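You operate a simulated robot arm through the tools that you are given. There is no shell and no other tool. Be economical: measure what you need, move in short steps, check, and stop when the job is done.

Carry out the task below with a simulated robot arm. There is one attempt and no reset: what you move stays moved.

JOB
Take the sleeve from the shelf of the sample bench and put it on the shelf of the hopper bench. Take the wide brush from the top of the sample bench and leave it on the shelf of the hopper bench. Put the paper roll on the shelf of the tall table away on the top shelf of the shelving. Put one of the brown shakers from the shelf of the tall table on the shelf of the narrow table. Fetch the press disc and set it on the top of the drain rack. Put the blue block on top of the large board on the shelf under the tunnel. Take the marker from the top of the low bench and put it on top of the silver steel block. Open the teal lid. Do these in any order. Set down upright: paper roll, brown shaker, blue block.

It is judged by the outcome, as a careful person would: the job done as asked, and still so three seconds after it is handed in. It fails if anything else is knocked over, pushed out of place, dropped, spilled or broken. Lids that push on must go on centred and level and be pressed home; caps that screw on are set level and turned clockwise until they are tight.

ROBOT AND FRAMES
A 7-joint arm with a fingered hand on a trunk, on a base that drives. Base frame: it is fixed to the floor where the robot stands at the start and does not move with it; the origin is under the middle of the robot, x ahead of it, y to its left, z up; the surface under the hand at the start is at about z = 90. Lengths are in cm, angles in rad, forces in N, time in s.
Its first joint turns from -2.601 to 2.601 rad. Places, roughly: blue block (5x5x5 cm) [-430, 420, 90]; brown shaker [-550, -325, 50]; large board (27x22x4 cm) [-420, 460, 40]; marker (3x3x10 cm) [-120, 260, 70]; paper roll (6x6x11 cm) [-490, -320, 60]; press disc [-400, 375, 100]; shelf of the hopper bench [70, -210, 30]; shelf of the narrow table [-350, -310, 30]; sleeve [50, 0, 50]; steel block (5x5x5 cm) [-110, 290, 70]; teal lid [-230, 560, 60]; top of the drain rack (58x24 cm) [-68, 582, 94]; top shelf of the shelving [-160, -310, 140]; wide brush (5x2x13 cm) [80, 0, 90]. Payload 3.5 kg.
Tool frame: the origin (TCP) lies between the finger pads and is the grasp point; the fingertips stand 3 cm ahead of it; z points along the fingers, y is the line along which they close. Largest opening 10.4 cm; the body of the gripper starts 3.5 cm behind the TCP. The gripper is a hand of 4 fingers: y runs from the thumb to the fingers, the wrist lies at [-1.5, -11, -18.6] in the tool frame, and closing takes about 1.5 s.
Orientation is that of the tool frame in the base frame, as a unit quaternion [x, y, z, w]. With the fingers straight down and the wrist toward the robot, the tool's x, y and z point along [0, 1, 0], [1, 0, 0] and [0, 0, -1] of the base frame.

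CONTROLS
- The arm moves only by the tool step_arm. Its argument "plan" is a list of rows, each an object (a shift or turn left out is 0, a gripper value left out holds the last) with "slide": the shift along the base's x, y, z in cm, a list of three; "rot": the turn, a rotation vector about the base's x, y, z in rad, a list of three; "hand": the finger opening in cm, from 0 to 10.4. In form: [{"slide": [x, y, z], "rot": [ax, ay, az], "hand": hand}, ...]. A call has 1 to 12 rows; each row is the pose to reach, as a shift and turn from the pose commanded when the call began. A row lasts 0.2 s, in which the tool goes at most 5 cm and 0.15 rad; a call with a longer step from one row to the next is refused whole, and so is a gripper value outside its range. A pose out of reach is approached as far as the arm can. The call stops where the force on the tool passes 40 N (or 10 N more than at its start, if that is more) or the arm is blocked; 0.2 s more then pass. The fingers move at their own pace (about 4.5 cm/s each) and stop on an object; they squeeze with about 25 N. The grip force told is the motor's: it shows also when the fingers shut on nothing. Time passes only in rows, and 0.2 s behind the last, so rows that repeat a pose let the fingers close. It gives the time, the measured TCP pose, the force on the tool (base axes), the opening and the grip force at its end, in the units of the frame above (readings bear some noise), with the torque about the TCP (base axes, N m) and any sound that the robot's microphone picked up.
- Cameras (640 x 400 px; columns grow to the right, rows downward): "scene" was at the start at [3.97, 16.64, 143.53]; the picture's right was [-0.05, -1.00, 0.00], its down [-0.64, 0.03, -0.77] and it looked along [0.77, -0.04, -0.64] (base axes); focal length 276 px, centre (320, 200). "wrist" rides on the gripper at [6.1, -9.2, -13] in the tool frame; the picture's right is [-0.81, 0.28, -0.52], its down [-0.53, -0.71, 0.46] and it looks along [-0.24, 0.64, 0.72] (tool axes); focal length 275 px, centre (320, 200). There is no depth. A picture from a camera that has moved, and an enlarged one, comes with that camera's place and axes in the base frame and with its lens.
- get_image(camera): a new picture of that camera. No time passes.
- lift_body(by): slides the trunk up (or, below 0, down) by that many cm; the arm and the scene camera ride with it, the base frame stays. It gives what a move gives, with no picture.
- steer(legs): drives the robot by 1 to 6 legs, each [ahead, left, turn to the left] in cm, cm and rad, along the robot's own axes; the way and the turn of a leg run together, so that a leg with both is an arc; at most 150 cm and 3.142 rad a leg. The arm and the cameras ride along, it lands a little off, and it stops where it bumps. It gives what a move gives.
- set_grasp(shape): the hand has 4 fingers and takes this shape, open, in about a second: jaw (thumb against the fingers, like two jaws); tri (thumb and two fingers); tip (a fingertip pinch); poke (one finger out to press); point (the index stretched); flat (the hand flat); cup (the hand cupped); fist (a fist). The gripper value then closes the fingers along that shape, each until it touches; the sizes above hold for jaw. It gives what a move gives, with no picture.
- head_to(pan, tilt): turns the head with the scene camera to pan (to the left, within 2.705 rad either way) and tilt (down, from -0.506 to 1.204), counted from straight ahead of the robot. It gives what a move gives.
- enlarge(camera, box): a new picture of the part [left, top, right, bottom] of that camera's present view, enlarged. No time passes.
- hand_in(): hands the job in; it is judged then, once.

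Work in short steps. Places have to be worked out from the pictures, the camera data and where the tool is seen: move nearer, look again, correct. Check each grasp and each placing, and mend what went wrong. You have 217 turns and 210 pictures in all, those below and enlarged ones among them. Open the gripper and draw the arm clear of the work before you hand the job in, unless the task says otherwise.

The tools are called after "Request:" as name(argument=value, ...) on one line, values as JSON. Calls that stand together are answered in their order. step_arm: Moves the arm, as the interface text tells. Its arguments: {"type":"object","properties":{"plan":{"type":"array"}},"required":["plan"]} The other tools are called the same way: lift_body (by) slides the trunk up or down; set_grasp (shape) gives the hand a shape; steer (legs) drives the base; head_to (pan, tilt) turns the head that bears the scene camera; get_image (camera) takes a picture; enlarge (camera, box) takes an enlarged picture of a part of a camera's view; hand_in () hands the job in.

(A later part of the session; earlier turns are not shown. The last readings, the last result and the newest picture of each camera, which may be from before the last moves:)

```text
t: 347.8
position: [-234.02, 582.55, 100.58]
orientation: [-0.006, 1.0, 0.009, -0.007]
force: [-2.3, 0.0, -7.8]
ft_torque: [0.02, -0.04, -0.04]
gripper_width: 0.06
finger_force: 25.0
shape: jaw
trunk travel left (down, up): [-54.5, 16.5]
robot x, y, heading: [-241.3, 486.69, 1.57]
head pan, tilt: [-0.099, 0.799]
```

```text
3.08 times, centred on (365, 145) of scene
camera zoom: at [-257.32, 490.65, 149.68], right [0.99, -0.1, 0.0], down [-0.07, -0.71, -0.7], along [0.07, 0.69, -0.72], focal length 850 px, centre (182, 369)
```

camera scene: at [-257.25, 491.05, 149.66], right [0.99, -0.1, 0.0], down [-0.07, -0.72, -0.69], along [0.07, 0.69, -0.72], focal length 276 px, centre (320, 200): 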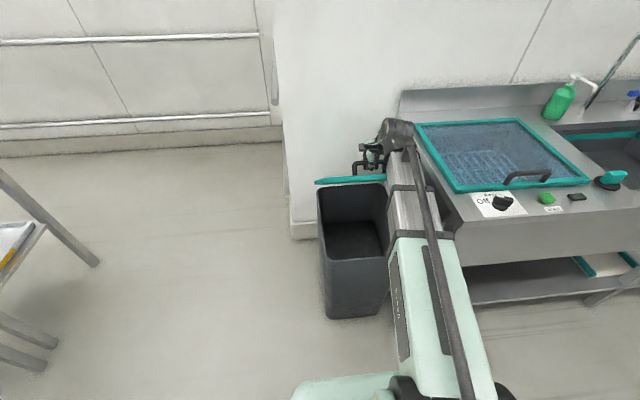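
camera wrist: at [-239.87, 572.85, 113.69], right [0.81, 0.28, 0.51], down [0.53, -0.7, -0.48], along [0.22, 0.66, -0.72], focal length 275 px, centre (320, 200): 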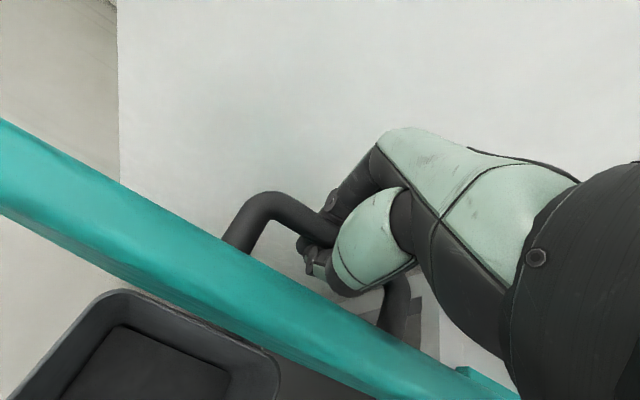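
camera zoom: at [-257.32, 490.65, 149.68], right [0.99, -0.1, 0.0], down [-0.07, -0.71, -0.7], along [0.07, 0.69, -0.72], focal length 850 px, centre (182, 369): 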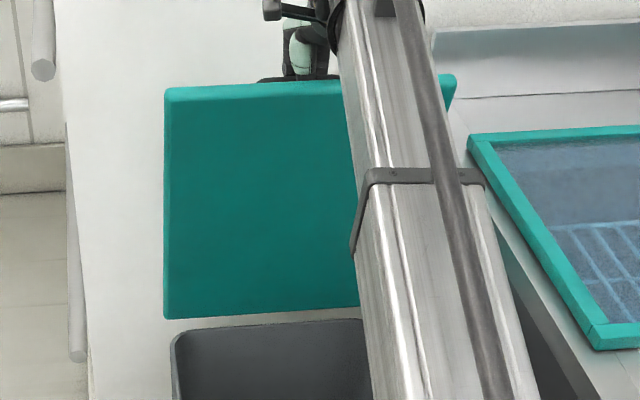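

Lid ~80°. I push a little further past vertical, watching the force.

Request:
step_arm(plan=[{"slide": [0, 2, 0]}, {"slide": [0, 4, -0.1]}, {"slide": [0, 6, -0.4]}, {"slide": [0, 8, -0.9]}])

Request:
get_image(camera="wrist")

Request:
enlarge(camera="scene", box=[290, 80, 440, 210])

```text
t: 348.8
position: [-234.02, 587.96, 100.38]
orientation: [-0.007, 1.0, 0.007, -0.008]
force: [-1.8, -31.3, 3.8]
ft_torque: [0.14, -0.01, -0.01]
gripper_width: 0.43
finger_force: 25.4
shape: jaw
out of reach, approached as far as the arm can: row 4
trunk travel left (down, up): [-54.5, 16.5]
robot x, y, heading: [-241.26, 486.73, 1.574]
head pan, tilt: [-0.099, 0.799]
stopped in row 4: the force on the tool passed its limit at 45 N (the readings are from after the stop); the commanded pose is now the measured one
```

```text
69 pictures are left
camera wrist: at [-239.88, 578.37, 113.36], right [0.81, 0.28, 0.51], down [0.53, -0.7, -0.47], along [0.22, 0.66, -0.72], focal length 275 px, centre (320, 200)
```

wrist: 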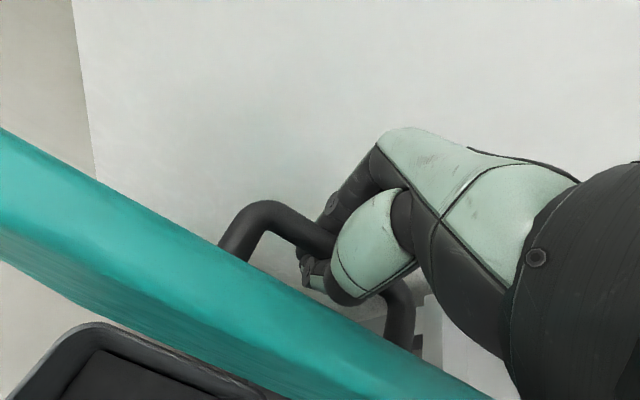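

```text
3.08 times, centred on (365, 145) of scene
camera zoom: at [-257.31, 490.11, 149.7], right [0.99, -0.1, 0.0], down [-0.07, -0.71, -0.7], along [0.07, 0.7, -0.72], focal length 850 px, centre (182, 369)
```

zoom: 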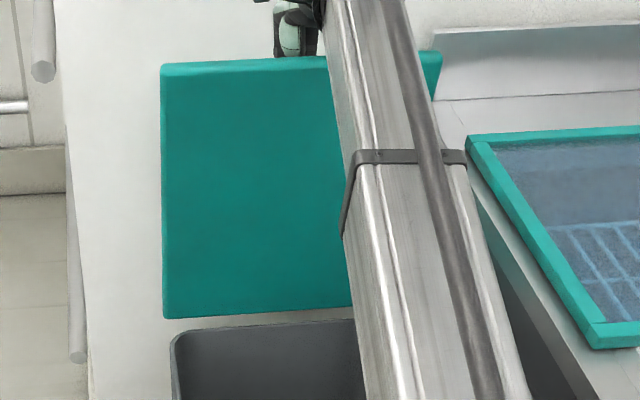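

Hard stop reached near vertical. I relax 1 cm, open the fingers modestly and lift out, watching whether the lid stays.

Request:
step_arm(plan=[{"slide": [0, -0.6, 0]}, {"slide": [0, -0.6, 0], "hand": 3}, {"slide": [0, -0.6, 0]}, {"slide": [0, -0.6, 0]}, {"slide": [0, -0.6, 0]}])

Request:
get_image(camera="wrist")

Request:
get_image(camera="scene")

```text
t: 350.0
position: [-234.04, 587.85, 100.06]
orientation: [-0.006, 1.0, 0.008, -0.007]
force: [-1.5, -0.2, 0.4]
ft_torque: [0.0, 0.0, 0.0]
gripper_width: 2.96
finger_force: 0.0
shape: jaw
trunk travel left (down, up): [-54.5, 16.5]
robot x, y, heading: [-240.94, 486.73, 1.566]
head pan, tilt: [-0.099, 0.799]
```

```text
67 pictures are left
camera wrist: at [-239.9, 578.26, 113.1], right [0.81, 0.28, 0.51], down [0.53, -0.7, -0.47], along [0.22, 0.66, -0.72], focal length 275 px, centre (320, 200)
```

wrist: 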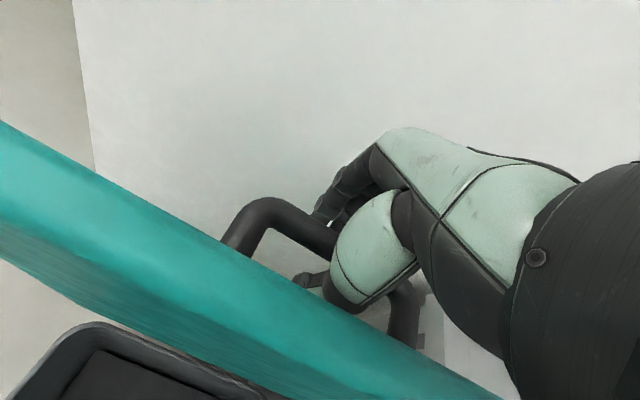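

```text
66 pictures are left
camera scene: at [-257.29, 490.52, 149.68], right [0.99, -0.1, 0.0], down [-0.07, -0.71, -0.7], along [0.07, 0.69, -0.72], focal length 276 px, centre (320, 200)
```

scene: 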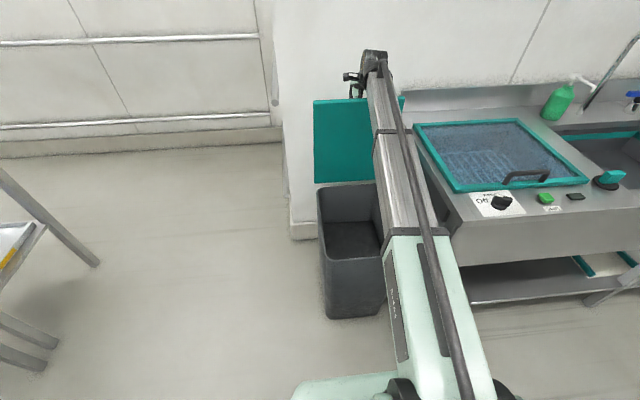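

The lid holds. I lift the hand straight up out of the handle and check.

Request:
step_arm(plan=[{"slide": [0, 0, 2]}, {"slide": [0, 0, 4]}, {"slide": [0, 0, 6]}, {"slide": [0, 0, 6]}])

Request:
get_image(camera="wrist")

```text
t: 351.0
position: [-233.98, 587.88, 105.95]
orientation: [-0.006, 1.0, 0.007, -0.008]
force: [-0.1, 0.1, 0.0]
ft_torque: [0.03, 0.01, -0.02]
gripper_width: 3.0
finger_force: 0.1
shape: jaw
trunk travel left (down, up): [-54.5, 16.5]
robot x, y, heading: [-241.36, 486.74, 1.57]
head pan, tilt: [-0.099, 0.799]
```

```text
65 pictures are left
camera wrist: at [-239.89, 578.36, 119.01], right [0.82, 0.28, 0.51], down [0.53, -0.7, -0.48], along [0.22, 0.66, -0.72], focal length 275 px, centre (320, 200)
```

wrist: 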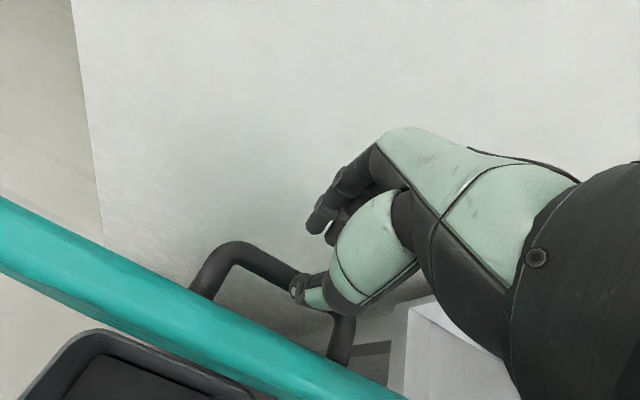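

Lid stays open. I raise the trunk 14 cm to clear, then retract and back off.

Request:
lift_body(by=14)

Request:
step_arm(plan=[{"slide": [0, -4.8, 0]}, {"slide": [0, -9.6, 0]}, {"slide": [0, -14.4, 0]}, {"slide": [0, -19.2, 0]}, {"slide": [0, -24, 0]}, {"slide": [0, -28.8, 0]}, {"slide": [0, -33, 0]}, {"slide": [0, -37, -2]}])

Request:
steer(legs=[[-40, 0, 0]])

Request:
head_to(pan=1.2, tilt=0.5)

Request:
get_image(camera="scene")

```text
t: 352.6
position: [-234.05, 587.97, 119.95]
orientation: [-0.005, 1.0, 0.007, -0.008]
force: [0.3, 0.7, 0.2]
ft_torque: [-0.01, 0.03, 0.02]
gripper_width: 2.96
finger_force: 0.1
shape: jaw
trunk travel left (down, up): [-68.5, 2.5]
robot x, y, heading: [-241.37, 486.7, 1.574]
head pan, tilt: [-0.099, 0.799]
```

```text
t: 354.4
position: [-234.22, 550.77, 117.96]
orientation: [-0.005, 1.0, 0.008, -0.008]
force: [-0.3, -1.1, 0.2]
ft_torque: [-0.02, 0.0, 0.01]
gripper_width: 3.01
finger_force: 0.1
shape: jaw
trunk travel left (down, up): [-68.5, 2.5]
robot x, y, heading: [-241.5, 487.04, 1.565]
head pan, tilt: [-0.099, 0.799]
```

```text
t: 356.9
position: [-234.04, 510.52, 118.02]
orientation: [-0.004, 1.0, 0.009, -0.008]
force: [0.2, -1.3, 0.3]
ft_torque: [0.0, -0.02, -0.04]
gripper_width: 3.0
finger_force: 0.1
shape: jaw
trunk travel left (down, up): [-68.5, 2.5]
robot x, y, heading: [-241.56, 446.47, 1.564]
head pan, tilt: [-0.099, 0.799]
```

```text
t: 358.4
position: [-233.91, 510.53, 118.15]
orientation: [-0.003, 1.0, 0.008, -0.009]
force: [0.2, -0.8, 0.2]
ft_torque: [0.01, 0.01, -0.03]
gripper_width: 3.0
finger_force: 0.0
shape: jaw
trunk travel left (down, up): [-68.5, 2.5]
robot x, y, heading: [-241.18, 446.33, 1.561]
head pan, tilt: [1.201, 0.499]
```

```text
64 pictures are left
camera scene: at [-266.79, 445.59, 166.27], right [0.37, 0.93, 0.0], down [0.44, -0.18, -0.88], along [-0.82, 0.32, -0.48], focal length 276 px, centre (320, 200)
```

scene: 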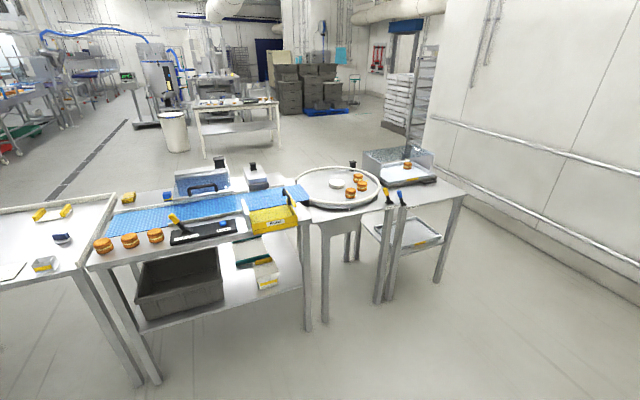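

The lid stays open. Now the west station: I zoom in to identify the press disc, the blue block and the large board.

Request:
enlarge(camera="scene", box=[0, 140, 210, 290])

Request:
enlarge(camera="scene", box=[120, 140, 320, 320])

```text
2.67 times, centred on (105, 215) of scene
camera zoom: at [-266.79, 445.59, 166.27], right [0.37, 0.93, 0.0], down [0.44, -0.18, -0.88], along [-0.82, 0.32, -0.48], focal length 737 px, centre (893, 160)
```

zoom: 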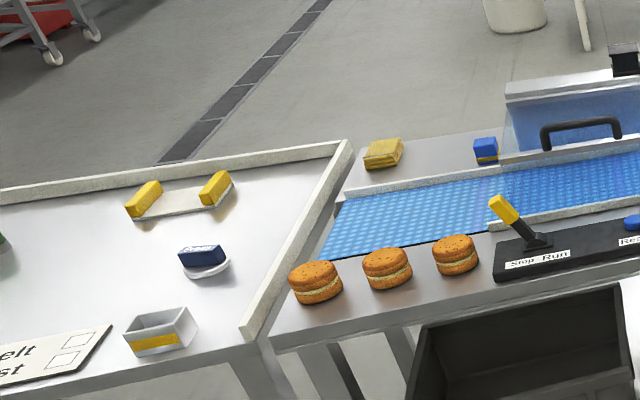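

```text
2.22 times, centred on (220, 230) of scene
camera zoom: at [-266.79, 445.59, 166.27], right [0.37, 0.93, 0.0], down [0.44, -0.18, -0.88], along [-0.82, 0.32, -0.48], focal length 614 px, centre (542, 133)
```

zoom: 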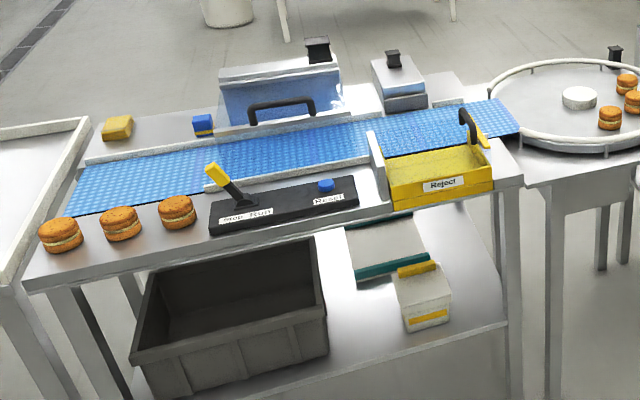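

Blue block at ≈[-430.6, 415, 91]; press disc (white disc, dark-blue grip) ≈[-396, 378.5, 96]; large teal-edged board on the shelf. I turn to face -x and move to the disc.

Request:
steer(legs=[[0, 0, 1.578], [60, 0, 0], [0, 73, 0]])

Request:
head_to(pan=0.0, tilt=0.7)

Request:
get_image(camera="scene")

```text
t: 369.2
position: [-365.26, 379.88, 118.01]
orientation: [0.717, -0.697, 0.0, 0.01]
force: [0.3, -0.3, 0.4]
ft_torque: [0.0, -0.03, -0.03]
gripper_width: 3.0
finger_force: 0.1
shape: jaw
trunk travel left (down, up): [-68.5, 2.5]
robot x, y, heading: [-301.25, 374.23, -3.131]
head pan, tilt: [1.201, 0.499]
```

```text
t: 370.6
position: [-365.19, 379.94, 118.03]
orientation: [0.716, -0.698, 0.001, 0.01]
force: [0.0, 0.2, 0.2]
ft_torque: [0.0, 0.02, -0.02]
gripper_width: 3.01
finger_force: 0.1
shape: jaw
trunk travel left (down, up): [-68.5, 2.5]
robot x, y, heading: [-301.12, 374.16, -3.124]
head pan, tilt: [0.0, 0.7]
```

```text
61 pictures are left
camera scene: at [-304.93, 357.01, 164.5], right [-0.01, 1.0, 0.0], down [0.64, 0.01, -0.77], along [-0.76, -0.01, -0.64], focal length 276 px, centre (320, 200)
```

scene: 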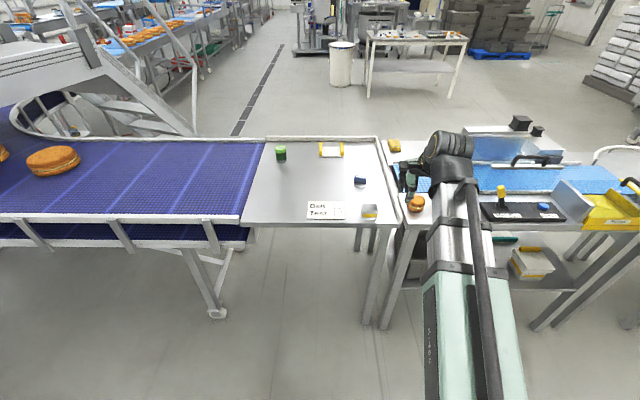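

I zoom in on the disc with both cameras.

Request:
enlarge(camera="scene", box=[310, 140, 430, 230])

Request:
get_image(camera="wrist")

```text
4.44 times, centred on (370, 185) of scene
camera zoom: at [-304.93, 357.01, 164.5], right [-0.01, 1.0, 0.0], down [0.64, 0.01, -0.77], along [-0.76, -0.01, -0.64], focal length 1228 px, centre (98, 267)
```

zoom: 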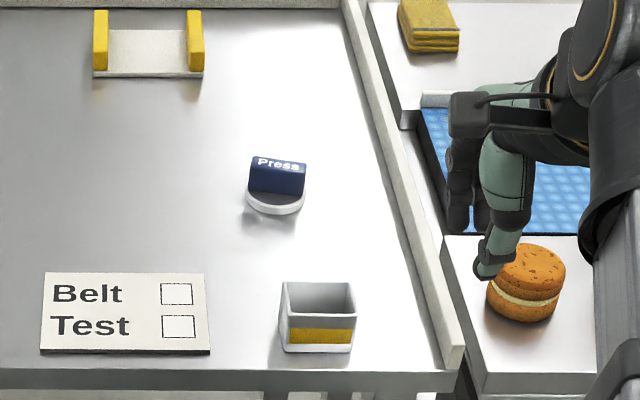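

```text
59 pictures are left
camera wrist: at [-355.74, 374.15, 131.03], right [-0.29, 0.81, 0.51], down [0.69, 0.54, -0.48], along [-0.66, 0.21, -0.72], focal length 275 px, centre (320, 200)
```

wrist: 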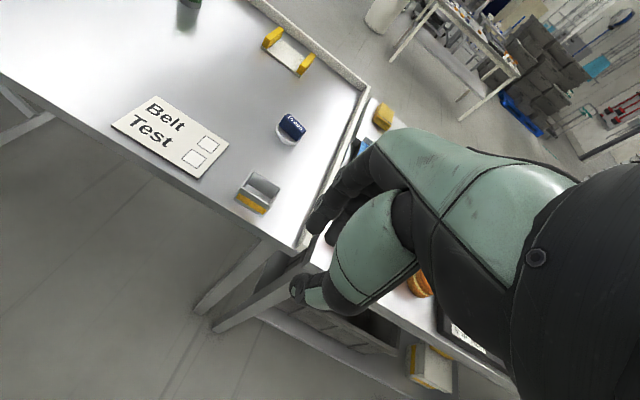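

Grip centre triangulates to [-402, 373.2, 94.4]. I drive 20 cm ahead and move over it.

Request:
steer(legs=[[20, 0, 0]])

Request:
step_arm(plan=[{"slide": [-4.5, -1.8, 0], "hand": 6}, {"slide": [-9, -3.6, 0]}, {"slide": [-13.5, -5.4, 0]}, {"slide": [-17, -6.8, 0]}, {"slide": [-17, -6.8, -4.8]}, {"slide": [-17, -6.8, -9.6]}])

Request:
get_image(camera="wrist")

```text
t: 372.2
position: [-384.9, 379.59, 117.99]
orientation: [0.717, -0.697, 0.0, 0.011]
force: [-0.8, 0.2, 0.4]
ft_torque: [0.01, -0.02, 0.0]
gripper_width: 2.99
finger_force: 0.2
shape: jaw
trunk travel left (down, up): [-68.5, 2.5]
robot x, y, heading: [-320.66, 373.66, -3.128]
head pan, tilt: [0.0, 0.7]
```

```text
t: 373.6
position: [-401.94, 372.99, 108.3]
orientation: [0.717, -0.697, -0.001, 0.011]
force: [-0.3, -0.3, -0.2]
ft_torque: [0.01, 0.01, 0.01]
gripper_width: 5.99
finger_force: 0.0
shape: jaw
trunk travel left (down, up): [-68.5, 2.5]
robot x, y, heading: [-320.7, 373.74, -3.127]
head pan, tilt: [0.0, 0.7]
```

```text
58 pictures are left
camera wrist: at [-392.43, 367.19, 121.22], right [-0.29, 0.81, 0.51], down [0.69, 0.54, -0.48], along [-0.66, 0.21, -0.72], focal length 275 px, centre (320, 200)
```

wrist: 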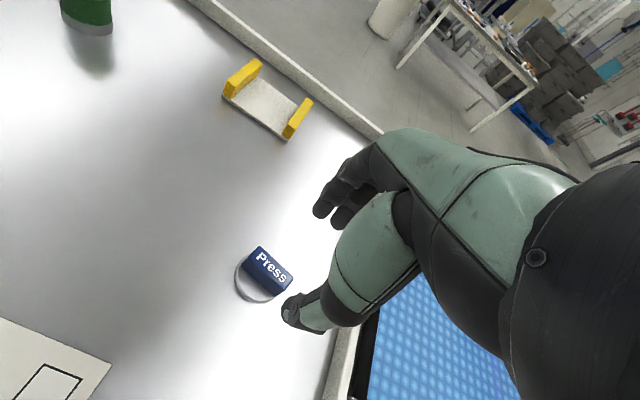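

Estimates suggest x≈-404.8. I shift and descend to z≈101 for another look.

Request:
step_arm(plan=[{"slide": [-1.5, 0, -3.5]}, {"slide": [-2.9, -0.2, -7.3]}, {"slide": [-2.9, -0.2, -7.3]}])

Request:
enlarge(camera="wrist", box=[200, 180, 380, 340])

Request:
enlarge(camera="scene", box=[300, 120, 440, 230])

```text
t: 374.4
position: [-404.72, 372.78, 100.93]
orientation: [0.717, -0.697, -0.001, 0.012]
force: [0.9, -0.2, -0.5]
ft_torque: [-0.01, -0.01, 0.05]
gripper_width: 5.97
finger_force: 0.1
shape: jaw
trunk travel left (down, up): [-68.5, 2.5]
robot x, y, heading: [-320.91, 374.16, -3.129]
head pan, tilt: [0.0, 0.7]
```

```text
2.50 times, centred on (290, 260) of wrist
camera zoom: at [-395.25, 366.93, 113.88], right [-0.29, 0.81, 0.51], down [0.69, 0.54, -0.48], along [-0.66, 0.21, -0.72], focal length 688 px, centre (395, 50)
```

zoom: 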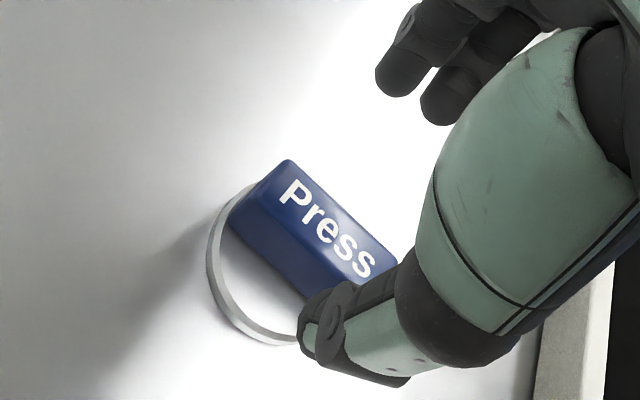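

```text
3.64 times, centred on (370, 175) of scene
camera zoom: at [-324.55, 356.76, 164.5], right [-0.01, 1.0, 0.0], down [0.64, 0.01, -0.77], along [-0.76, -0.01, -0.64], focal length 1005 px, centre (138, 291)
```

zoom: 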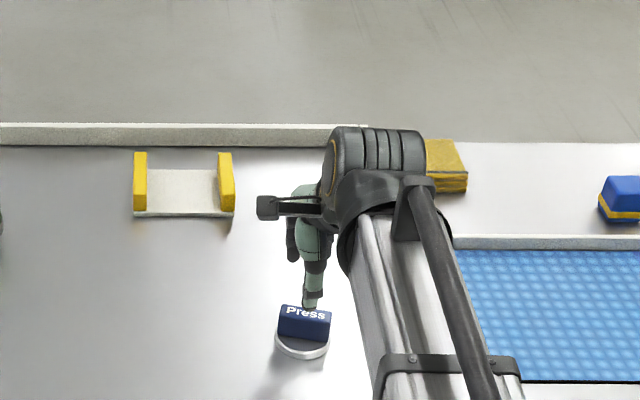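

Centred now. I descend to z≈95 and close on the grip.

Request:
step_arm(plan=[{"slide": [0, 0.2, -3]}, {"slide": [0, 0.2, -5]}, {"slide": [0, 0.2, -5.9]}, {"slide": [0, 0.2, -5.9], "hand": 0}, {"slide": [0, 0.2, -5.9]}, {"slide": [0, 0.2, -5.9]}, {"slide": [0, 0.2, -5.9]}, {"slide": [0, 0.2, -5.9]}, {"slide": [0, 0.2, -5.9]}])

Request:
enlarge(camera="wrist", box=[200, 180, 380, 340])

```text
t: 376.4
position: [-404.92, 372.91, 95.22]
orientation: [0.717, -0.697, -0.001, 0.011]
force: [-0.6, 0.3, -0.2]
ft_torque: [-0.02, 0.0, -0.01]
gripper_width: 1.69
finger_force: 24.9
shape: jaw
trunk travel left (down, up): [-68.5, 2.5]
robot x, y, heading: [-321.04, 373.49, -3.13]
head pan, tilt: [0.0, 0.7]
```

```text
2.50 times, centred on (290, 260) of wrist
camera zoom: at [-395.31, 367.1, 108.2], right [-0.29, 0.81, 0.51], down [0.69, 0.54, -0.48], along [-0.66, 0.21, -0.72], focal length 688 px, centre (395, 50)
```

zoom: 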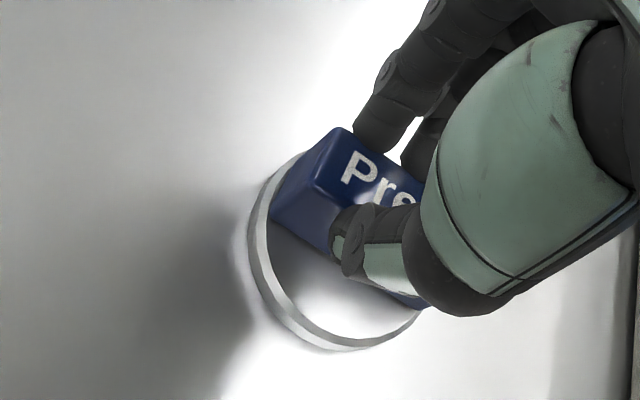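

Gripped. I lift, back off, turn to face the sink, and go to the drain rack.

Request:
step_arm(plan=[{"slide": [0, 0, 3]}, {"slide": [0, 0, 7.5]}, {"slide": [0, 0, 12]}, {"slide": [0, 0, 16.5]}, {"slide": [4.5, 0, 18]}, {"slide": [9, 0, 18]}, {"slide": [13.5, 0, 18]}, {"slide": [18, 0, 18]}, {"slide": [21, 0, 18]}])

Request:
steer(legs=[[-80, 0, 0], [0, 0, -1.58], [55, 0, 0], [0, -130, 0], [0, -43, 0]])

Request:
head_to(pan=0.0, tilt=0.65)

Request:
get_image(camera="scene")

```text
t: 378.4
position: [-383.72, 372.71, 113.11]
orientation: [0.717, -0.697, -0.001, 0.012]
force: [-0.3, -0.4, -2.6]
ft_torque: [-0.01, 0.0, 0.01]
gripper_width: 1.61
finger_force: 25.0
shape: jaw
trunk travel left (down, up): [-68.5, 2.5]
robot x, y, heading: [-321.16, 373.69, -3.127]
head pan, tilt: [0.0, 0.7]
```

```text
t: 397.7
position: [-71.32, 499.87, 113.16]
orientation: [-0.026, 1.0, 0.008, -0.008]
force: [0.4, -0.2, -2.6]
ft_torque: [-0.02, 0.05, -0.03]
gripper_width: 1.62
finger_force: 25.2
shape: jaw
trunk travel left (down, up): [-68.5, 2.5]
robot x, y, heading: [-69.03, 437.08, 1.603]
head pan, tilt: [0.0, 0.7]
```

```text
t: 398.3
position: [-71.41, 499.87, 113.14]
orientation: [-0.026, 1.0, 0.008, -0.008]
force: [-0.4, 0.5, -1.9]
ft_torque: [0.01, 0.0, -0.01]
gripper_width: 1.63
finger_force: 25.4
shape: jaw
trunk travel left (down, up): [-68.5, 2.5]
robot x, y, heading: [-68.87, 436.58, 1.607]
head pan, tilt: [0.0, 0.649]
```

```text
54 pictures are left
camera scene: at [-86.07, 440.53, 164.93], right [1.0, 0.04, 0.0], down [0.02, -0.6, -0.8], along [-0.03, 0.8, -0.6], focal length 276 px, centre (320, 200)
```

scene: 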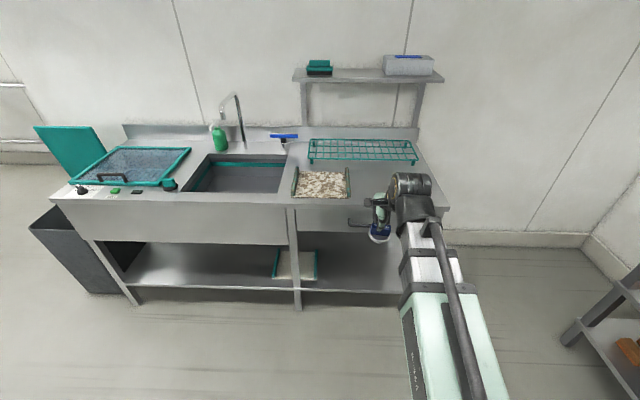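

The bin lid is still open. The rack's centre is ≈[-69, 581, 94]. I square up and drive 50 cm ahead with the disc high.

Request:
steer(legs=[[50, 0, -0.032]])

Request:
step_arm(plan=[{"slide": [0.5, 4.8, 0]}, {"slide": [0.5, 9.6, 0]}, {"slide": [0.5, 14.4, 0]}, {"slide": [0.5, 19.2, 0]}, {"slide": [0.5, 24, 0]}, {"slide": [0.5, 28, 0]}])

Request:
get_image(camera="wrist")

Request:
get_image(camera="scene")

```text
t: 401.2
position: [-70.18, 549.75, 113.14]
orientation: [-0.009, 1.0, 0.007, -0.008]
force: [-0.3, -1.0, -2.2]
ft_torque: [0.02, 0.02, 0.0]
gripper_width: 1.63
finger_force: 24.9
shape: jaw
trunk travel left (down, up): [-68.5, 2.5]
robot x, y, heading: [-69.97, 486.61, 1.576]
head pan, tilt: [0.0, 0.649]
```

```text
t: 402.6
position: [-69.49, 577.81, 113.12]
orientation: [-0.008, 1.0, 0.008, -0.008]
force: [0.4, -0.2, -2.4]
ft_torque: [-0.05, 0.01, -0.01]
gripper_width: 1.62
finger_force: 24.8
shape: jaw
trunk travel left (down, up): [-68.5, 2.5]
robot x, y, heading: [-69.76, 486.93, 1.576]
head pan, tilt: [0.0, 0.649]
```

```text
53 pictures are left
camera wrist: at [-75.38, 568.21, 126.06], right [0.81, 0.28, 0.51], down [0.54, -0.7, -0.47], along [0.22, 0.66, -0.72], focal length 275 px, centre (320, 200)
```

wrist: 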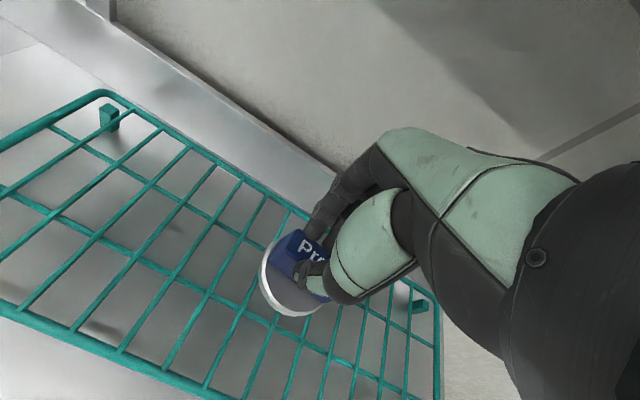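

```text
52 pictures are left
camera scene: at [-86.92, 490.92, 164.93], right [1.0, 0.0, 0.0], down [0.0, -0.61, -0.8], along [0.0, 0.8, -0.61], focal length 276 px, centre (320, 200)
```

scene: 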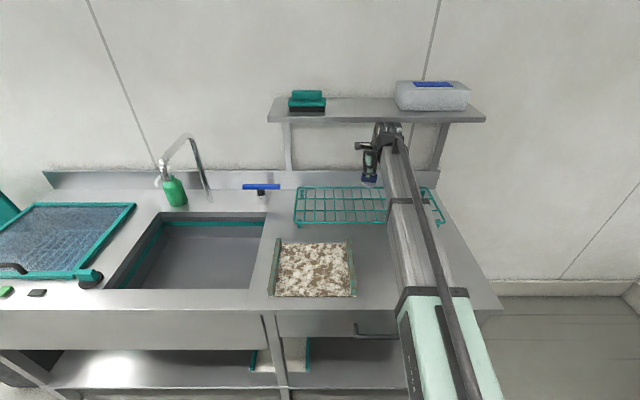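

I zoom the wrist view to find a wire crossing to set the disc on.

Request:
enlarge(camera="wrist", box=[130, 180, 380, 380])

```text
2.00 times, centred on (255, 280) of wrist
camera zoom: at [-75.38, 568.21, 126.06], right [0.81, 0.28, 0.51], down [0.54, -0.7, -0.47], along [0.22, 0.66, -0.72], focal length 551 px, centre (450, 40)
```

zoom: 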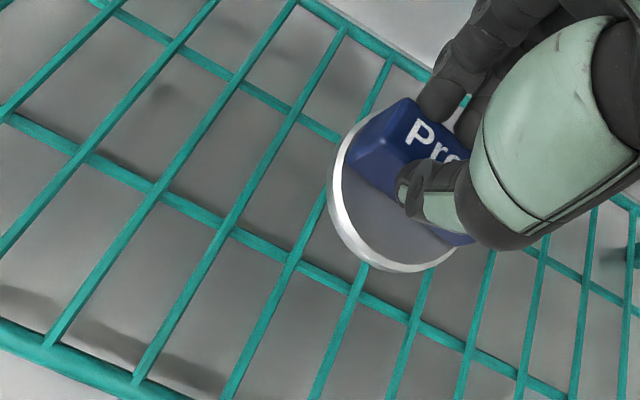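

Crosswires are 4 cm apart (x -73, -69, …) with a long wire at y≈577.1. I target [-71.1, 577.3] so the disc spans two wires, and lower.

Request:
step_arm(plan=[{"slide": [-1.6, -0.5, -4]}, {"slide": [-1.6, -0.5, -8]}, {"slide": [-1.6, -0.5, -11]}, {"slide": [-1.6, -0.5, -12]}, {"slide": [-1.6, -0.5, -12.6]}, {"slide": [-1.6, -0.5, -13.2]}, {"slide": [-1.6, -0.5, -13.7]}, {"slide": [-1.6, -0.5, -14.2]}])

Request:
get_image(camera="wrist")

```text
t: 404.2
position: [-71.2, 577.19, 100.37]
orientation: [-0.008, 1.0, 0.016, -0.007]
force: [-0.2, -2.4, 24.4]
ft_torque: [0.45, -0.11, 0.04]
gripper_width: 1.41
finger_force: 24.6
shape: jaw
trunk travel left (down, up): [-68.5, 2.5]
robot x, y, heading: [-70.11, 486.71, 1.577]
head pan, tilt: [0.0, 0.649]
stopped in row 7: the force on the tool passed its limit at 44 N (the readings are from after the stop); the commanded pose is now the measured one
```

```text
50 pictures are left
camera wrist: at [-77.03, 567.38, 113.3], right [0.81, 0.27, 0.51], down [0.54, -0.69, -0.49], along [0.22, 0.67, -0.71], focal length 275 px, centre (320, 200)
```

wrist: 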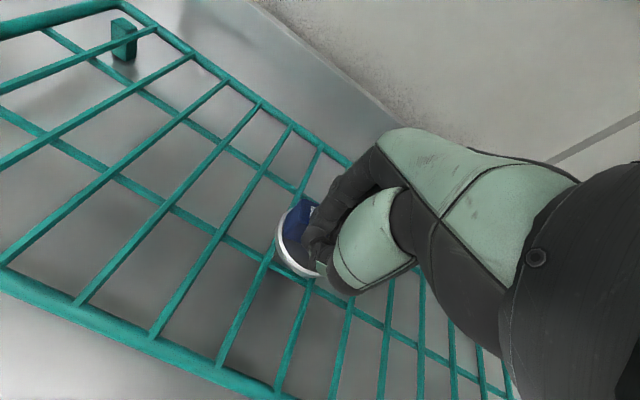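

Contact with the rack. I ease up, open and lift clear.

Request:
step_arm(plan=[{"slide": [0, 0, 0.4]}, {"slide": [0, 0, 0.4], "hand": 2.5}, {"slide": [0, 0, 0.4], "hand": 5}, {"slide": [0, 0, 0.4]}, {"slide": [0, 0, 3]}, {"slide": [0, 0, 7]}, {"slide": [0, 0, 11]}, {"slide": [0, 0, 15]}])

Request:
get_image(camera="wrist")

```text
t: 406.0
position: [-71.32, 577.33, 114.78]
orientation: [-0.008, 1.0, 0.012, -0.008]
force: [-0.5, -0.3, 0.5]
ft_torque: [0.0, -0.01, 0.02]
gripper_width: 4.95
finger_force: 0.0
shape: jaw
trunk travel left (down, up): [-68.5, 2.5]
robot x, y, heading: [-69.75, 486.5, 1.575]
head pan, tilt: [0.0, 0.649]
```

```text
49 pictures are left
camera wrist: at [-77.09, 567.55, 127.79], right [0.81, 0.28, 0.51], down [0.54, -0.69, -0.48], along [0.22, 0.67, -0.71], focal length 275 px, centre (320, 200)
```

wrist: 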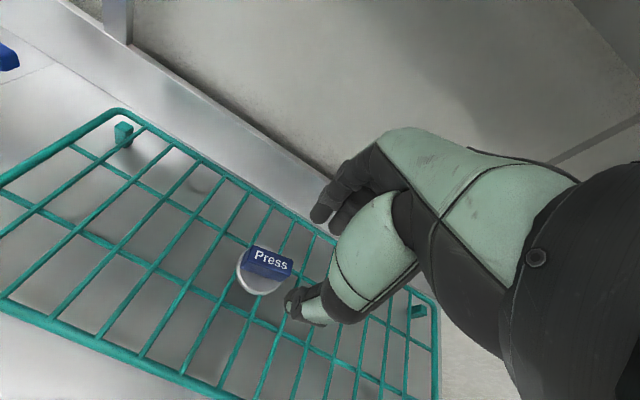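

The press disc rests on the rack. I retract, back off, turn west and drive to the tunnel table for the blue block.

Request:
step_arm(plan=[{"slide": [0, -4.8, 0]}, {"slide": [0, -9.6, 0]}, {"slide": [0, -14.4, 0]}, {"slide": [0, -19.2, 0]}, {"slide": [0, -24, 0]}, {"slide": [0, -28, 0]}])

Request:
steer(legs=[[-55, 0, 0], [0, 0, 1.566], [120, 0, 0], [115, 0, 0]])

Request:
head_to(pan=0.15, tilt=0.7)

Request:
get_image(camera="scene")

```text
t: 407.4
position: [-71.17, 549.25, 114.79]
orientation: [-0.01, 1.0, 0.013, -0.008]
force: [-0.2, 0.8, 0.0]
ft_torque: [0.02, -0.02, -0.02]
gripper_width: 4.98
finger_force: 0.0
shape: jaw
trunk travel left (down, up): [-68.5, 2.5]
robot x, y, heading: [-70.22, 486.78, 1.571]
head pan, tilt: [0.0, 0.649]
```

```text
t: 425.4
position: [-366.52, 440.87, 114.81]
orientation: [-0.695, 0.718, 0.003, -0.014]
force: [0.1, -0.6, -0.3]
ft_torque: [0.0, 0.01, 0.02]
gripper_width: 4.98
finger_force: 0.0
shape: jaw
trunk travel left (down, up): [-68.5, 2.5]
robot x, y, heading: [-303.83, 439.1, 3.09]
head pan, tilt: [0.0, 0.649]
```

```text
t: 426.1
position: [-366.58, 440.88, 114.82]
orientation: [-0.696, 0.718, 0.004, -0.014]
force: [1.1, 0.2, 0.0]
ft_torque: [-0.02, 0.01, -0.02]
gripper_width: 4.97
finger_force: 0.0
shape: jaw
trunk travel left (down, up): [-68.5, 2.5]
robot x, y, heading: [-303.71, 439.13, 3.093]
head pan, tilt: [0.15, 0.7]
```

```text
48 pictures are left
camera scene: at [-308.51, 421.08, 164.5], right [-0.1, 0.99, 0.0], down [0.64, 0.07, -0.77], along [-0.76, -0.08, -0.64], focal length 276 px, centre (320, 200)
```

scene: 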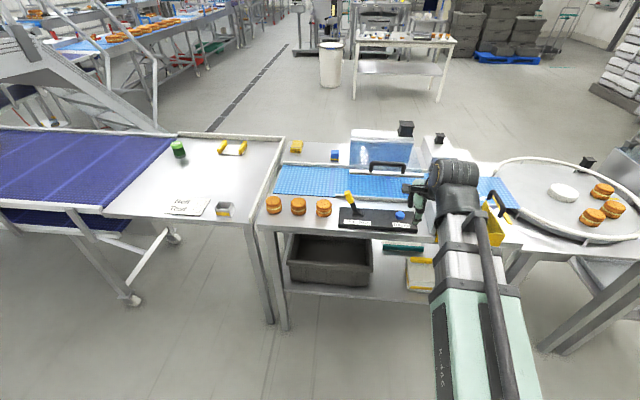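

Block at ≈[-430, 415.8]. I square up, strafe and drive in with the tool high, then look with the wrist camera.

Request:
steer(legs=[[0, 22, 0.05], [36, 0, 0]])

Request:
get_image(camera="wrist")

Request:
enlarge(camera="scene", box=[260, 90, 460, 230])

```text
t: 429.7
position: [-402.78, 415.56, 114.85]
orientation: [0.711, -0.703, -0.003, 0.014]
force: [-0.7, 0.7, -0.1]
ft_torque: [-0.01, -0.01, -0.05]
gripper_width: 4.97
finger_force: 0.1
shape: jaw
trunk travel left (down, up): [-68.5, 2.5]
robot x, y, heading: [-339.75, 416.51, 3.143]
head pan, tilt: [0.15, 0.7]
```

```text
47 pictures are left
camera wrist: at [-393.3, 409.69, 127.64], right [-0.27, 0.82, 0.51], down [0.69, 0.53, -0.48], along [-0.67, 0.22, -0.71], focal length 275 px, centre (320, 200)
```

wrist: 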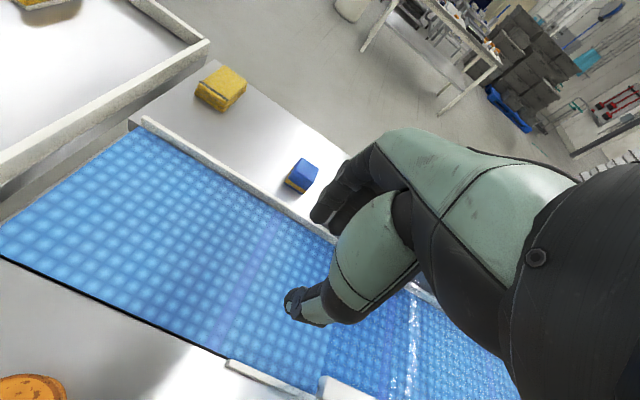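

```text
2.86 times, centred on (360, 160) of scene
camera zoom: at [-344.05, 398.42, 164.5], right [-0.15, 0.99, 0.0], down [0.64, 0.1, -0.76], along [-0.76, -0.11, -0.64], focal length 790 px, centre (206, 314)
```

zoom: 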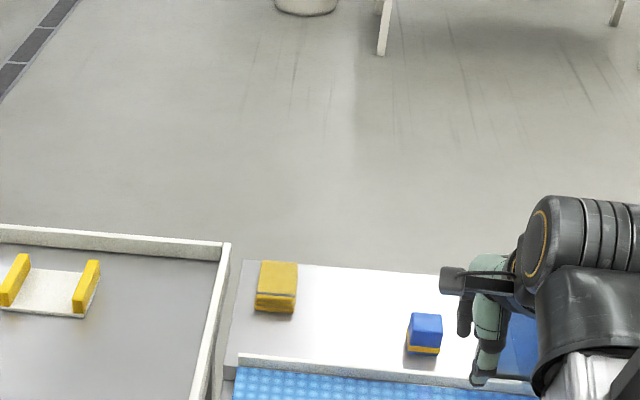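

Block ≈[-430.5, 416]. I move over it at z≈104 and re-measure.

Request:
step_arm(plan=[{"slide": [-4.8, 0, 0], "hand": 7.5}, {"slide": [-9.6, 0, 0]}, {"slide": [-14.4, 0.1, 0]}, {"slide": [-19.2, 0.2, 0]}, {"slide": [-24, 0.3, 0]}, {"slide": [-27.7, 0.4, -2]}, {"slide": [-27.7, 0.4, -6.5]}, {"slide": [-27.7, 0.4, -10.5]}])

Request:
get_image(camera="wrist")

Request:
enlarge(camera="scene", box=[320, 120, 460, 230])

```text
t: 431.5
position: [-430.46, 416.17, 104.54]
orientation: [0.711, -0.703, -0.005, 0.015]
force: [-0.3, 0.1, 0.0]
ft_torque: [-0.03, 0.02, -0.01]
gripper_width: 7.47
finger_force: 0.2
shape: jaw
trunk travel left (down, up): [-68.5, 2.5]
robot x, y, heading: [-339.86, 416.7, 3.135]
head pan, tilt: [0.15, 0.7]
```

```text
45 pictures are left
camera wrist: at [-420.86, 410.28, 117.33], right [-0.27, 0.82, 0.51], down [0.69, 0.53, -0.48], along [-0.67, 0.22, -0.71], focal length 275 px, centre (320, 200)
```

wrist: 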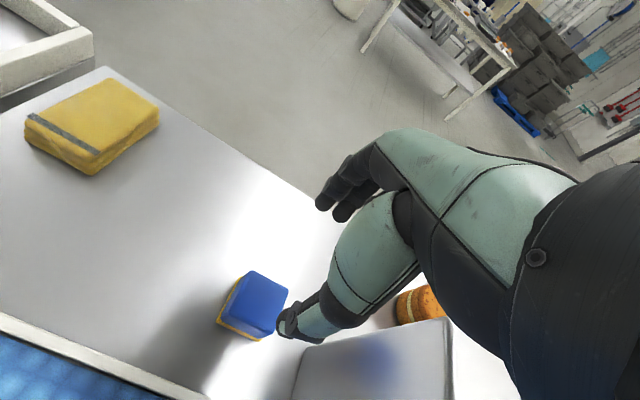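

```text
3.64 times, centred on (390, 175) of scene
camera zoom: at [-343.99, 398.42, 164.51], right [-0.15, 0.99, 0.0], down [0.64, 0.1, -0.76], along [-0.76, -0.11, -0.64], focal length 1005 px, centre (66, 291)
```

zoom: 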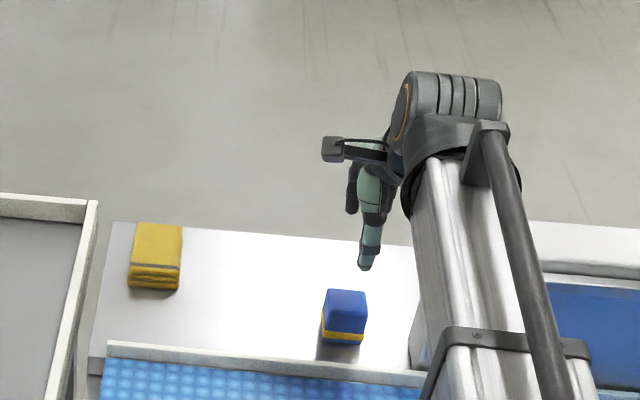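

Aligned at [-430.1, 416.3]. With a 6.2 cm opening I descend to z≈93.2 and close.

Request:
step_arm(plan=[{"slide": [0.3, 0.1, -2], "hand": 6.2}, {"slide": [0.3, 0.1, -5]}, {"slide": [0.3, 0.1, -8]}, {"slide": [0.3, 0.1, -10]}, {"slide": [0.3, 0.1, -11.3]}, {"slide": [0.3, 0.1, -11.3], "hand": 0}, {"slide": [0.3, 0.1, -11.3]}, {"slide": [0.3, 0.1, -11.3]}, {"slide": [0.3, 0.1, -11.3]}, {"slide": [0.3, 0.1, -11.3]}])

Request:
get_image(camera="wrist")

```text
t: 433.7
position: [-430.16, 416.03, 92.9]
orientation: [0.711, -0.703, -0.004, 0.015]
force: [0.9, 0.0, 0.0]
ft_torque: [0.0, -0.04, 0.0]
gripper_width: 3.63
finger_force: 24.9
shape: jaw
trunk travel left (down, up): [-68.5, 2.5]
robot x, y, heading: [-340.1, 416.48, 3.142]
head pan, tilt: [0.15, 0.7]
```

```text
43 pictures are left
camera wrist: at [-420.58, 410.17, 105.89], right [-0.27, 0.82, 0.51], down [0.69, 0.53, -0.48], along [-0.67, 0.22, -0.71], focal length 275 px, centre (320, 200)
```

wrist: 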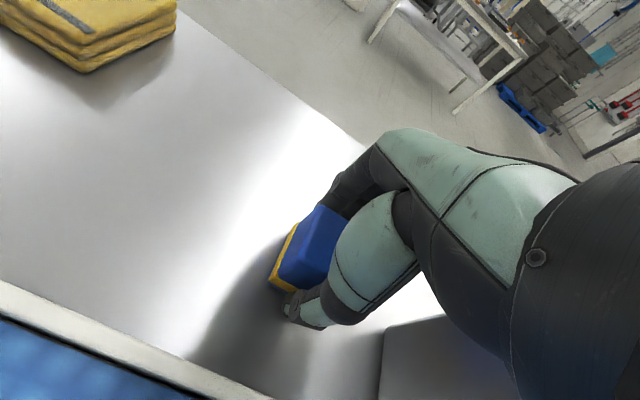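

Gripped (3.6 cm). I lift, retract, back away, lower the trunk and look at the shelf with the board.

Request:
step_arm(plan=[{"slide": [0, 0, 3]}, {"slide": [0, 0, 7.5]}, {"slide": [0, 0, 12]}, {"slide": [0, 0, 16.5]}, {"slide": [0, 0, 20]}, {"slide": [4.8, 0, 20]}, {"slide": [9.6, 0, 20]}, {"slide": [14.4, 0, 20]}, {"slide": [19.2, 0, 20]}, {"slide": [24, 0, 20]}, {"slide": [28, 0, 20]}])

Request:
steer(legs=[[-42, 0, 0], [0, -40, 0]])

Request:
lift_body(by=-40)

Request:
head_to(pan=0.05, tilt=0.6)

Request:
get_image(camera="scene")

```text
t: 436.1
position: [-402.23, 416.22, 112.56]
orientation: [0.711, -0.703, -0.003, 0.015]
force: [0.1, -0.1, -0.2]
ft_torque: [-0.02, 0.0, 0.0]
gripper_width: 3.63
finger_force: 24.7
shape: jaw
trunk travel left (down, up): [-68.5, 2.5]
robot x, y, heading: [-340.16, 416.68, 3.136]
head pan, tilt: [0.15, 0.7]
```

```text
t: 440.8
position: [-359.6, 456.13, 112.8]
orientation: [0.716, -0.698, -0.003, 0.014]
force: [0.3, -0.7, -0.5]
ft_torque: [-0.03, 0.01, -0.03]
gripper_width: 3.6
finger_force: 24.8
shape: jaw
trunk travel left (down, up): [-68.5, 2.5]
robot x, y, heading: [-297.57, 456.96, -3.13]
head pan, tilt: [0.15, 0.7]
```

```text
t: 444.7
position: [-359.66, 456.04, 72.66]
orientation: [0.715, -0.698, -0.003, 0.015]
force: [-0.6, -0.3, -0.9]
ft_torque: [0.0, -0.05, 0.05]
gripper_width: 3.59
finger_force: 25.1
shape: jaw
trunk travel left (down, up): [-28.5, 42.5]
robot x, y, heading: [-297.19, 457.32, -3.131]
head pan, tilt: [0.15, 0.7]
```

```text
t: 445.3
position: [-359.63, 455.91, 72.77]
orientation: [0.716, -0.698, -0.004, 0.015]
force: [0.1, -0.5, -1.3]
ft_torque: [0.02, 0.04, 0.01]
gripper_width: 3.6
finger_force: 24.8
shape: jaw
trunk travel left (down, up): [-28.5, 42.5]
robot x, y, heading: [-297.51, 457.26, -3.129]
head pan, tilt: [0.051, 0.6]
```

```text
42 pictures are left
camera scene: at [-301.57, 439.74, 125.36], right [-0.06, 1.0, 0.0], down [0.56, 0.03, -0.82], along [-0.82, -0.05, -0.57], focal length 276 px, centre (320, 200)
```

scene: 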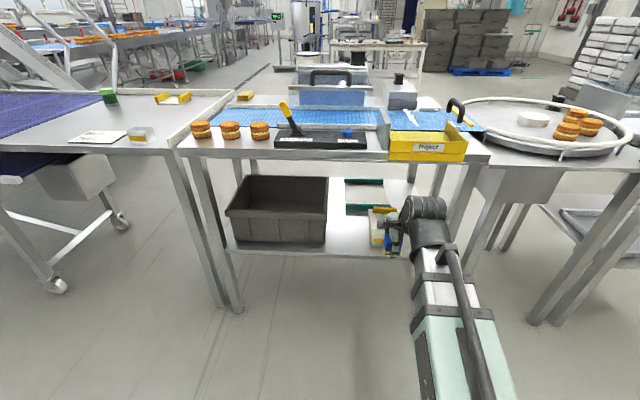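

I zoom into the shelf area.

Request:
enlarge(camera="scene", box=[310, 155, 450, 265])

Request:
get_image(camera="wrist")

```text
3.64 times, centred on (380, 210) of scene
camera zoom: at [-301.57, 439.74, 125.36], right [-0.06, 1.0, 0.0], down [0.56, 0.03, -0.82], along [-0.82, -0.05, -0.57], focal length 1005 px, centre (102, 164)
```

zoom: 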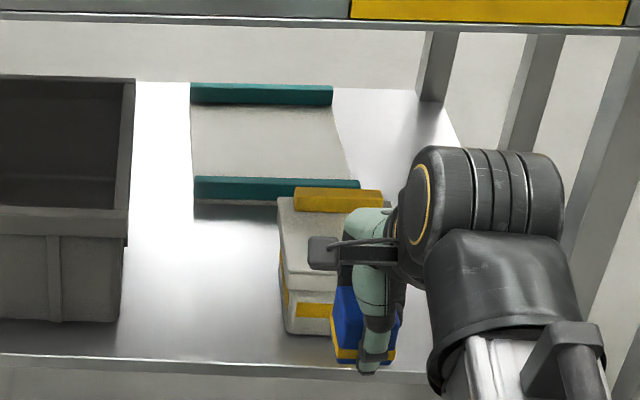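

```text
40 pictures are left
camera wrist: at [-350.0, 450.29, 85.61], right [-0.28, 0.81, 0.51], down [0.69, 0.54, -0.48], along [-0.67, 0.22, -0.71], focal length 275 px, centre (320, 200)
```

wrist: 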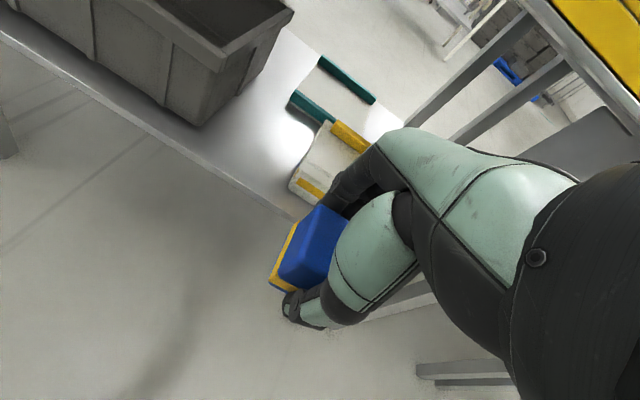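

Board: x -417…-444, y 446…469, top ≈41; a box stands in front at y>456, the crate ends at y≈438. I'll enter the lane at y≈451. I lower the trunk, set the tool at z≈55 and drive in 36 cm.

Request:
lift_body(by=-22)

Request:
step_arm(plan=[{"slide": [0, -2.5, 2.5]}, {"slide": [0, -5, 5]}])

Request:
steer(legs=[[28, 0, -0.012]])

Request:
get_image(camera="scene")

Request:
get_image(camera="wrist")

```text
t: 447.7
position: [-359.55, 456.09, 50.65]
orientation: [0.716, -0.698, -0.003, 0.015]
force: [-0.1, 0.0, -1.8]
ft_torque: [-0.01, -0.03, 0.03]
gripper_width: 3.6
finger_force: 25.0
shape: jaw
trunk travel left (down, up): [-6.5, 64.5]
robot x, y, heading: [-297.36, 457.45, -3.132]
head pan, tilt: [0.051, 0.6]
```

```text
t: 448.3
position: [-359.64, 451.03, 55.88]
orientation: [0.715, -0.698, -0.004, 0.015]
force: [-0.2, -0.2, -0.8]
ft_torque: [0.01, 0.0, -0.01]
gripper_width: 3.58
finger_force: 24.9
shape: jaw
trunk travel left (down, up): [-6.5, 64.5]
robot x, y, heading: [-297.34, 457.41, -3.133]
head pan, tilt: [0.051, 0.6]
```

```text
t: 450.2
position: [-387.71, 452.01, 55.8]
orientation: [0.71, -0.704, -0.003, 0.015]
force: [-0.4, 0.6, -0.7]
ft_torque: [0.01, 0.02, -0.01]
gripper_width: 3.56
finger_force: 24.8
shape: jaw
trunk travel left (down, up): [-6.5, 64.5]
robot x, y, heading: [-325.15, 456.96, 3.139]
head pan, tilt: [0.051, 0.6]
```

```text
39 pictures are left
camera scene: at [-329.8, 439.74, 103.36], right [-0.05, 1.0, 0.0], down [0.56, 0.03, -0.83], along [-0.82, -0.04, -0.56], focal length 276 px, centre (320, 200)
```

scene: 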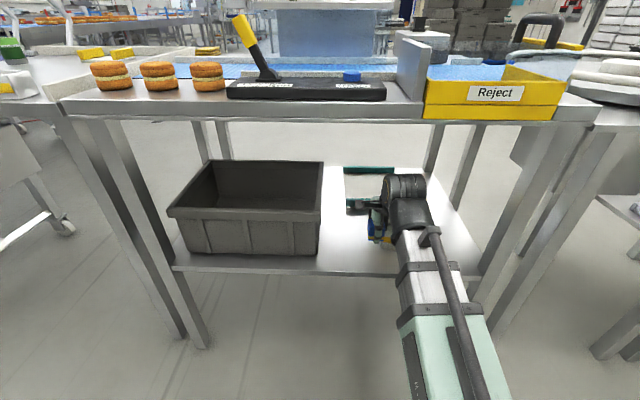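

```text
38 pictures are left
camera wrist: at [-378.11, 446.04, 68.71], right [-0.27, 0.82, 0.51], down [0.7, 0.53, -0.48], along [-0.67, 0.23, -0.71], focal length 275 px, centre (320, 200)
```

wrist: 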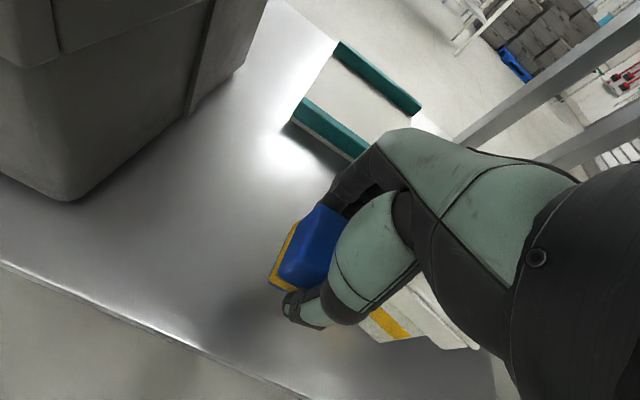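

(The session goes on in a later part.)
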